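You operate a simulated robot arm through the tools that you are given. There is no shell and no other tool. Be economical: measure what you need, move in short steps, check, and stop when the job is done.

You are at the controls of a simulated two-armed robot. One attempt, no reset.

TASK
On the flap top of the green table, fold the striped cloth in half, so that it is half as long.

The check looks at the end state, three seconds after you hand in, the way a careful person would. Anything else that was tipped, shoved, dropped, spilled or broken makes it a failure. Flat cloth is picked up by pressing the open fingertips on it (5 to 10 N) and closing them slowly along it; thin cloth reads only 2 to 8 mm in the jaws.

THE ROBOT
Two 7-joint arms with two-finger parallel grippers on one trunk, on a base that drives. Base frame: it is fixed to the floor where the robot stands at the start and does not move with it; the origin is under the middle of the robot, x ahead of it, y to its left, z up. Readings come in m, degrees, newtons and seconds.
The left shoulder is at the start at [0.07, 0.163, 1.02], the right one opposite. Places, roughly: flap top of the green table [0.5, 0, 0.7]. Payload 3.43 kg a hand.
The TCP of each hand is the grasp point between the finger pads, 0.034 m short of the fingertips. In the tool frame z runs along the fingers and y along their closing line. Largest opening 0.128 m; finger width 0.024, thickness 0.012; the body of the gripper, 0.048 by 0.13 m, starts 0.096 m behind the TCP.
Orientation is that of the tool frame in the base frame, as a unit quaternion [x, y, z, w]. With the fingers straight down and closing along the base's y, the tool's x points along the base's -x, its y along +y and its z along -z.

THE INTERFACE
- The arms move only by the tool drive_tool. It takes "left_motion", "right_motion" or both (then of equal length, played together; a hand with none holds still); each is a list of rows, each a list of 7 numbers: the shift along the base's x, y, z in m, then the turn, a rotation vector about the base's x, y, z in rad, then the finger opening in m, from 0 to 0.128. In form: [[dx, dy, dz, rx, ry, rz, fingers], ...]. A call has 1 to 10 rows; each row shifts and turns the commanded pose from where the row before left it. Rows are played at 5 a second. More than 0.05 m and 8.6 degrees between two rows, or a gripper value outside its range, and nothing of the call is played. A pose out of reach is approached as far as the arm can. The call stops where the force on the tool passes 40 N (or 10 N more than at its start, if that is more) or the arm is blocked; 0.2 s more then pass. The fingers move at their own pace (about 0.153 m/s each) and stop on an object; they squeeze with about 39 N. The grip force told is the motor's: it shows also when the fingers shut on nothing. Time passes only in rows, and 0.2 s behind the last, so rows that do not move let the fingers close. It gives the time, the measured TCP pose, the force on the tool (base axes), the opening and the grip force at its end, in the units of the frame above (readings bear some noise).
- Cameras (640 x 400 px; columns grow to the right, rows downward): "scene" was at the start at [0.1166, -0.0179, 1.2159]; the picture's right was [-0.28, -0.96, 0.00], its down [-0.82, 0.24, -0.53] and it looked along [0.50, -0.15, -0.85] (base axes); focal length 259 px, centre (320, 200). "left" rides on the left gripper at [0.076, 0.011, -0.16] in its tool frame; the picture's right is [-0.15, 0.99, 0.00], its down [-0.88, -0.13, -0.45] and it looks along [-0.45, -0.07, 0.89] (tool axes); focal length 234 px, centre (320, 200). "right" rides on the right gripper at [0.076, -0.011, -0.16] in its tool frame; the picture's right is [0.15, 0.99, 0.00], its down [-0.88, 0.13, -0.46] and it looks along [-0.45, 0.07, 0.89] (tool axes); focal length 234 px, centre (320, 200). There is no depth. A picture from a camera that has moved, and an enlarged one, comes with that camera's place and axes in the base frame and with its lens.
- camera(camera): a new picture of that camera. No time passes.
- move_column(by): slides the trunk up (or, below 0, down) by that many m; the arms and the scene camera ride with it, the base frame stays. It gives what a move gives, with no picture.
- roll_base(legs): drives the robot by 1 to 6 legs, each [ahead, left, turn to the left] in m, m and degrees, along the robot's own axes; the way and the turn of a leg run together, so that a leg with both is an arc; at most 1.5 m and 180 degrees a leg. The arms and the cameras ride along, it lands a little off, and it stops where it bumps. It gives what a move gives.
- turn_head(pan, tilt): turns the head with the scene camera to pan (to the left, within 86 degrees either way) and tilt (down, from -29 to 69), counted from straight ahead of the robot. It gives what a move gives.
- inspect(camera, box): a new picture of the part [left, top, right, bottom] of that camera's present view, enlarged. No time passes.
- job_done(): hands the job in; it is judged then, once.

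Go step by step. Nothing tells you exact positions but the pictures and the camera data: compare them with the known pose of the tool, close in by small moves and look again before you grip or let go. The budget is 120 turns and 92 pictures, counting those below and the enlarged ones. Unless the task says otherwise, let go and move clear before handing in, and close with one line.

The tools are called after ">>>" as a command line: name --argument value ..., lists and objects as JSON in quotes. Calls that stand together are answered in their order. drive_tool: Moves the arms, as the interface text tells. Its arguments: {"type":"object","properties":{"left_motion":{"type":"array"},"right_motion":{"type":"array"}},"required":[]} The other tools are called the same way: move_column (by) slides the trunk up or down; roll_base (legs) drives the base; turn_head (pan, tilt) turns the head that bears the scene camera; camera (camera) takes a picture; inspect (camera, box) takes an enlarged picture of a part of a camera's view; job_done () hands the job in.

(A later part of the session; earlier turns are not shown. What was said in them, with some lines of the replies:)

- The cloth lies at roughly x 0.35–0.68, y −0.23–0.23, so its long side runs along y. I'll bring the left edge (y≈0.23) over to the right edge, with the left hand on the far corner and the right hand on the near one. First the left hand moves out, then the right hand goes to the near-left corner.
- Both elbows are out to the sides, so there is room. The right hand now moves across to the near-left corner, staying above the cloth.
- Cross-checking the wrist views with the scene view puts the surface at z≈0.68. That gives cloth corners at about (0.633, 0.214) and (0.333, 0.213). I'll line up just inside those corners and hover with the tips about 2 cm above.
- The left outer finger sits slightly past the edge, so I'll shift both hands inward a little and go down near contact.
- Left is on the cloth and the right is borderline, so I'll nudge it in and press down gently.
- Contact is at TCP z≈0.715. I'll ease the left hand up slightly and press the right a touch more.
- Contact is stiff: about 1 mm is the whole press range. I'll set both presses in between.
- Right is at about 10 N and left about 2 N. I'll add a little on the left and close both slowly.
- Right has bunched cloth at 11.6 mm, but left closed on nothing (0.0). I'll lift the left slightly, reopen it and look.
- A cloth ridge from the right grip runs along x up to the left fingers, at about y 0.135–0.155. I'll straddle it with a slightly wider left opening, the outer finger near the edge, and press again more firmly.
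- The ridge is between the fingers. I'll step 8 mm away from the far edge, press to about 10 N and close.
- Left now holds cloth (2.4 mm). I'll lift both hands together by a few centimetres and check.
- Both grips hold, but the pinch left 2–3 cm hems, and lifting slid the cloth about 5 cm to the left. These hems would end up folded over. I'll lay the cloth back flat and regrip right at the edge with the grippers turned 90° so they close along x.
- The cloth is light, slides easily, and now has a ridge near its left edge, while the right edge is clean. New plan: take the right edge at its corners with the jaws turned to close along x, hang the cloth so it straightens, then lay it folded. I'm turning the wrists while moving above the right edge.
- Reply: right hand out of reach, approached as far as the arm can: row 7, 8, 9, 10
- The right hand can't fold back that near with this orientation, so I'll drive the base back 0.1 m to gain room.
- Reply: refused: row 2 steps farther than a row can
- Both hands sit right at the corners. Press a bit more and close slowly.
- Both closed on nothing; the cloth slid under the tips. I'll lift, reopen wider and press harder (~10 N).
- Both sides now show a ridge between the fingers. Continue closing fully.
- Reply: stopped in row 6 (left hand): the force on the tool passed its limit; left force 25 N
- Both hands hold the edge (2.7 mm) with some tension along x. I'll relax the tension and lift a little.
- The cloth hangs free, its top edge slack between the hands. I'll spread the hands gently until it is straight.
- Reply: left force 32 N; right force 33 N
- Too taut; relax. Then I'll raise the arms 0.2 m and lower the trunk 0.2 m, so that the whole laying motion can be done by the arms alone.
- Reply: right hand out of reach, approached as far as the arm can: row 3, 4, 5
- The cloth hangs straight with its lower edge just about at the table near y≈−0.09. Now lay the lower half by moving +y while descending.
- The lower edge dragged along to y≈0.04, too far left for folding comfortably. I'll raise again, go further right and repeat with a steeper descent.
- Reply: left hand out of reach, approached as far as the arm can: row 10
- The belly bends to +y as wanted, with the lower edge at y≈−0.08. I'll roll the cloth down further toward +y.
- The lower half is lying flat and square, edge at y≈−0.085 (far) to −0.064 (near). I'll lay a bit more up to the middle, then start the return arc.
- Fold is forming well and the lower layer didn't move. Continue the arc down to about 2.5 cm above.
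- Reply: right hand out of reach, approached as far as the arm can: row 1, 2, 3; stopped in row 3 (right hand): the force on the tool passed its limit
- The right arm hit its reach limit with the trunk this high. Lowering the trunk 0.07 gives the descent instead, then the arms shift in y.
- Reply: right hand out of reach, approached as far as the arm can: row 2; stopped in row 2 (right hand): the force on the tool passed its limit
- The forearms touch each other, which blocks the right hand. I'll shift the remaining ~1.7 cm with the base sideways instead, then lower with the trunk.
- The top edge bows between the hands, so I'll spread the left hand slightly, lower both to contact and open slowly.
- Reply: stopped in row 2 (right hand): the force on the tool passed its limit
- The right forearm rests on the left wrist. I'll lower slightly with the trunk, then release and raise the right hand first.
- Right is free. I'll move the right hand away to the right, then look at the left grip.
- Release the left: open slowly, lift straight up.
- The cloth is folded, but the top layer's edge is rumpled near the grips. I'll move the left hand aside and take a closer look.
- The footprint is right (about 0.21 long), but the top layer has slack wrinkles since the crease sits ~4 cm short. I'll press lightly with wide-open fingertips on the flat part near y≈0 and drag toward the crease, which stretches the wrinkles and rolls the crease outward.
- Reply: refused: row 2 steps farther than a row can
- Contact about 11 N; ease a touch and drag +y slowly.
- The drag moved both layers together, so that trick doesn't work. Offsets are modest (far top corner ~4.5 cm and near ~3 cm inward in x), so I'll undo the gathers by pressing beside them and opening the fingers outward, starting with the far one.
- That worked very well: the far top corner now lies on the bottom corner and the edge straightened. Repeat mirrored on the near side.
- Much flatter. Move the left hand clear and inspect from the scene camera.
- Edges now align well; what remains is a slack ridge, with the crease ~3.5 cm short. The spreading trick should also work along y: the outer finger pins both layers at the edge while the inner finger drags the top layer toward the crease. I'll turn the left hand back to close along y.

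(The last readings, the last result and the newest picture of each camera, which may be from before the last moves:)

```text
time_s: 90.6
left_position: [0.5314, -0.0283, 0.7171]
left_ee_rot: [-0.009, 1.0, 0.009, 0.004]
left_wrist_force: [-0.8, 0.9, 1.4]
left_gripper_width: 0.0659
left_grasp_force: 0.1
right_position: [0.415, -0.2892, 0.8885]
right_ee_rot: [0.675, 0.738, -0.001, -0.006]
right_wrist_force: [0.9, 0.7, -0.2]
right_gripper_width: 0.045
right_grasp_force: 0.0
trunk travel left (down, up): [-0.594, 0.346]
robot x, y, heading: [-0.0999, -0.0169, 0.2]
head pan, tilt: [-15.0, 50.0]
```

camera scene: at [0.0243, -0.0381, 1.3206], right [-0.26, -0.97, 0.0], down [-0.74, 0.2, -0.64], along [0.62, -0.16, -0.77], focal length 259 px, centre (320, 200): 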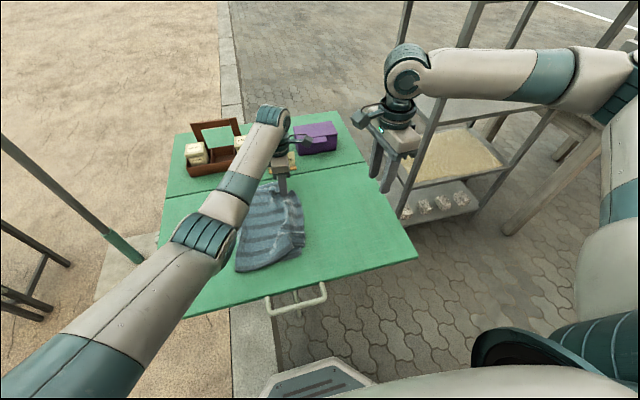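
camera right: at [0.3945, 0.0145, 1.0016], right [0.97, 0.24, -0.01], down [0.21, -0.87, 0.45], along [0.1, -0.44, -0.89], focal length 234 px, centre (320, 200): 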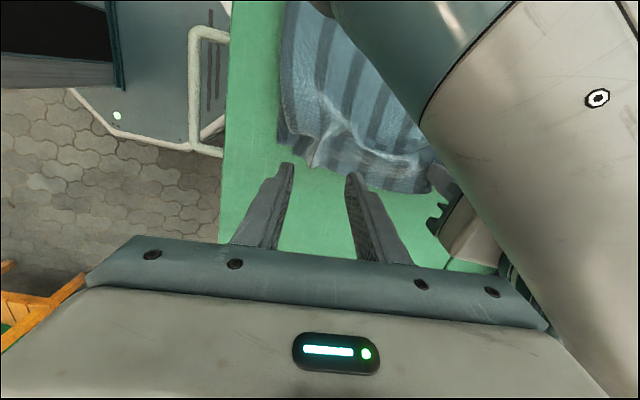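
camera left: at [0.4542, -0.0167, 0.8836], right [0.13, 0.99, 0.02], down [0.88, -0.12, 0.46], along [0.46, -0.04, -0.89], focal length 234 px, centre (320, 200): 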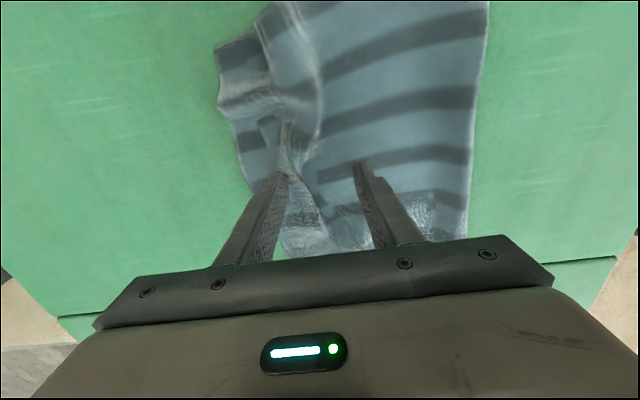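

>>> drive_tool --left_motion '[[0, 0, -0.0013, 0, 0, 0, 0.066], [0, 0, 0, 0, 0, 0, 0.066], [0, 0.003, 0, 0, 0, 0, 0.072], [0, 0.003, 0, 0, 0, 0, 0.078], [0, 0.003, 0, 0, 0, 0, 0.084], [0, 0.003, 0, 0, 0, 0, 0.09], [0, 0.003, 0, 0, 0, 0, 0.096], [0, 0.002, 0, 0, 0, 0, 0.1], [0, 0, 0, 0, 0, 0, 0.1]]'

>>> drive_tool --left_motion '[[0, 0, 0.005, 0, 0, 0, 0.1], [0, 0, 0.04, 0, 0, 0, 0.1]]'

>>> camera --camera "left"

```text
time_s: 92.6
left_position: [0.5309, -0.0118, 0.7156]
left_ee_rot: [-0.008, 1.0, 0.009, 0.004]
left_wrist_force: [0.3, -2.4, 8.9]
left_gripper_width: 0.1007
left_grasp_force: 0.7
right_position: [0.4129, -0.289, 0.8892]
right_ee_rot: [0.675, 0.738, -0.002, -0.005]
right_wrist_force: [0.2, 0.0, 0.2]
right_gripper_width: 0.045
right_grasp_force: 0.1
trunk travel left (down, up): [-0.594, 0.346]
robot x, y, heading: [-0.0977, -0.0177, 0.1]
head pan, tilt: [-15.0, 50.0]
```

```text
time_s: 93.2
left_position: [0.5318, -0.0113, 0.7602]
left_ee_rot: [-0.008, 1.0, 0.009, 0.003]
left_wrist_force: [0.3, 0.0, 1.4]
left_gripper_width: 0.0998
left_grasp_force: 0.2
right_position: [0.4127, -0.289, 0.8884]
right_ee_rot: [0.675, 0.738, -0.001, -0.006]
right_wrist_force: [-0.6, -0.4, 0.5]
right_gripper_width: 0.0452
right_grasp_force: 0.0
trunk travel left (down, up): [-0.594, 0.346]
robot x, y, heading: [-0.0981, -0.0206, 0.2]
head pan, tilt: [-15.0, 50.0]
```

```text
2 pictures are left
camera left: at [0.4549, -0.0046, 0.9204], right [0.13, 0.99, 0.02], down [0.88, -0.13, 0.46], along [0.46, -0.04, -0.89], focal length 234 px, centre (320, 200)
```

left: 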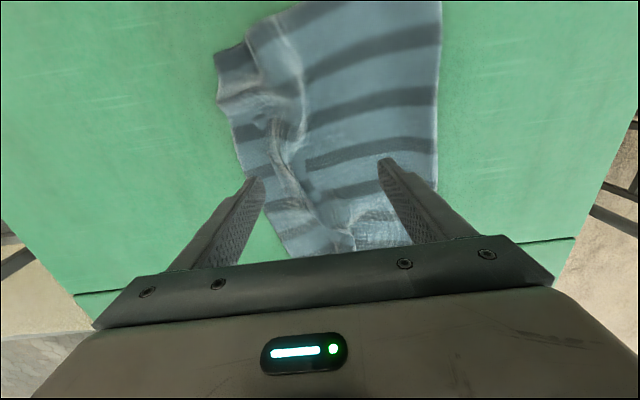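

The spread had only a small effect; further smoothing gives little. The far corner slightly crosses the flap seam, so I'll press lightly and slide the whole folded cloth 3.5 cm toward the robot, as both layers move together.

>>> drive_tool --left_motion '[[0, 0.008, -0.03, 0, 0, 0, 0.1], [0, 0, -0.012, 0, 0, 0, 0.1], [0, 0, -0.0015, 0, 0, 0, 0.1], [0, 0, 0, 0, 0, 0, 0.1]]'

```text
time_s: 94.2
left_position: [0.5303, -0.0044, 0.7179]
left_ee_rot: [-0.007, 1.0, 0.009, 0.004]
left_wrist_force: [-0.2, 0.0, -0.2]
left_gripper_width: 0.0998
left_grasp_force: 0.0
right_position: [0.414, -0.289, 0.8896]
right_ee_rot: [0.675, 0.738, -0.001, -0.006]
right_wrist_force: [-0.8, 0.3, 0.0]
right_gripper_width: 0.045
right_grasp_force: 0.1
trunk travel left (down, up): [-0.594, 0.346]
robot x, y, heading: [-0.1016, -0.0197, -0.1]
head pan, tilt: [-15.0, 50.0]
```

>>> drive_tool --left_motion '[[0, 0, -0.0015, 0, 0, 0, 0.1], [0, 0, -0.0005, 0, 0, 0, 0.1], [-0.004, 0, 0, 0, 0, 0, 0.1], [-0.006, 0, 0, 0, 0, 0, 0.1], [-0.006, 0, 0, 0, 0, 0, 0.1], [-0.006, 0, 0, 0, 0, 0, 0.1], [-0.006, 0, 0, 0, 0, 0, 0.1], [-0.006, 0, 0, 0, 0, 0, 0.1], [0, 0, 0, 0, 0, 0, 0.1]]'

>>> drive_tool --left_motion '[[0, 0, 0.005, 0, 0, 0, 0.1], [0, 0, 0.04, 0, 0, 0, 0.1], [0, 0.02, 0.04, 0, 0, 0, 0.1], [0, 0.045, 0.01, 0, 0, 0, 0.1], [0, 0.045, 0, 0, 0, 0, 0.1], [0, 0.045, 0, 0, 0, 0, 0.1], [0, 0.045, 0, 0, 0, 0, 0.1], [0, 0.045, 0, 0, 0, 0, 0.1]]'

>>> inspect --camera "scene" --box '[160, 110, 400, 310]'

```text
time_s: 96.2
left_position: [0.4954, -0.0028, 0.7167]
left_ee_rot: [-0.008, 1.0, 0.009, 0.004]
left_wrist_force: [1.1, -0.3, 6.4]
left_gripper_width: 0.0996
left_grasp_force: 0.1
right_position: [0.414, -0.29, 0.8891]
right_ee_rot: [0.674, 0.739, -0.001, -0.006]
right_wrist_force: [0.0, -0.5, -0.9]
right_gripper_width: 0.0452
right_grasp_force: 0.1
trunk travel left (down, up): [-0.594, 0.346]
robot x, y, heading: [-0.1006, -0.0212, 0.1]
head pan, tilt: [-15.0, 50.0]
```

```text
time_s: 98.0
left_position: [0.4964, 0.242, 0.8119]
left_ee_rot: [-0.009, 1.0, 0.008, 0.004]
left_wrist_force: [-0.6, 1.2, 0.6]
left_gripper_width: 0.1002
left_grasp_force: 0.0
right_position: [0.4127, -0.2878, 0.8893]
right_ee_rot: [0.674, 0.739, -0.003, -0.005]
right_wrist_force: [0.5, 1.1, 0.0]
right_gripper_width: 0.0452
right_grasp_force: 0.1
trunk travel left (down, up): [-0.594, 0.346]
robot x, y, heading: [-0.1013, -0.0181, 0.1]
head pan, tilt: [-15.0, 50.0]
```

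```text
2.00 times, centred on (280, 210) of scene
camera zoom: at [0.0248, -0.0351, 1.3206], right [-0.26, -0.97, 0.0], down [-0.74, 0.2, -0.64], along [0.62, -0.17, -0.77], focal length 518 px, centre (400, 180)
```

zoom: 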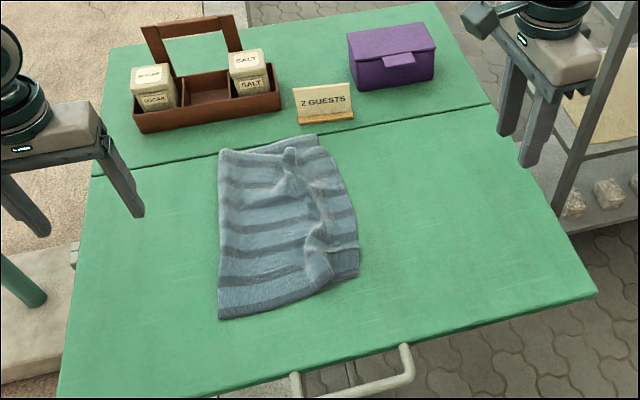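

The cloth lies folded in half on the flap with its edges close together. A slight ridge remains in the top layer, the other items are undisturbed, and both hands are clear, so I'm handing in.

>>> job_done

```text
The job is handed in.
```

I folded the striped cloth to about half its length on the flap top and let go, with both hands clear and nothing else disturbed. The crease fell about 3 cm short of the middle, leaving a small ridge in the top layer, though the edges still line up closely.
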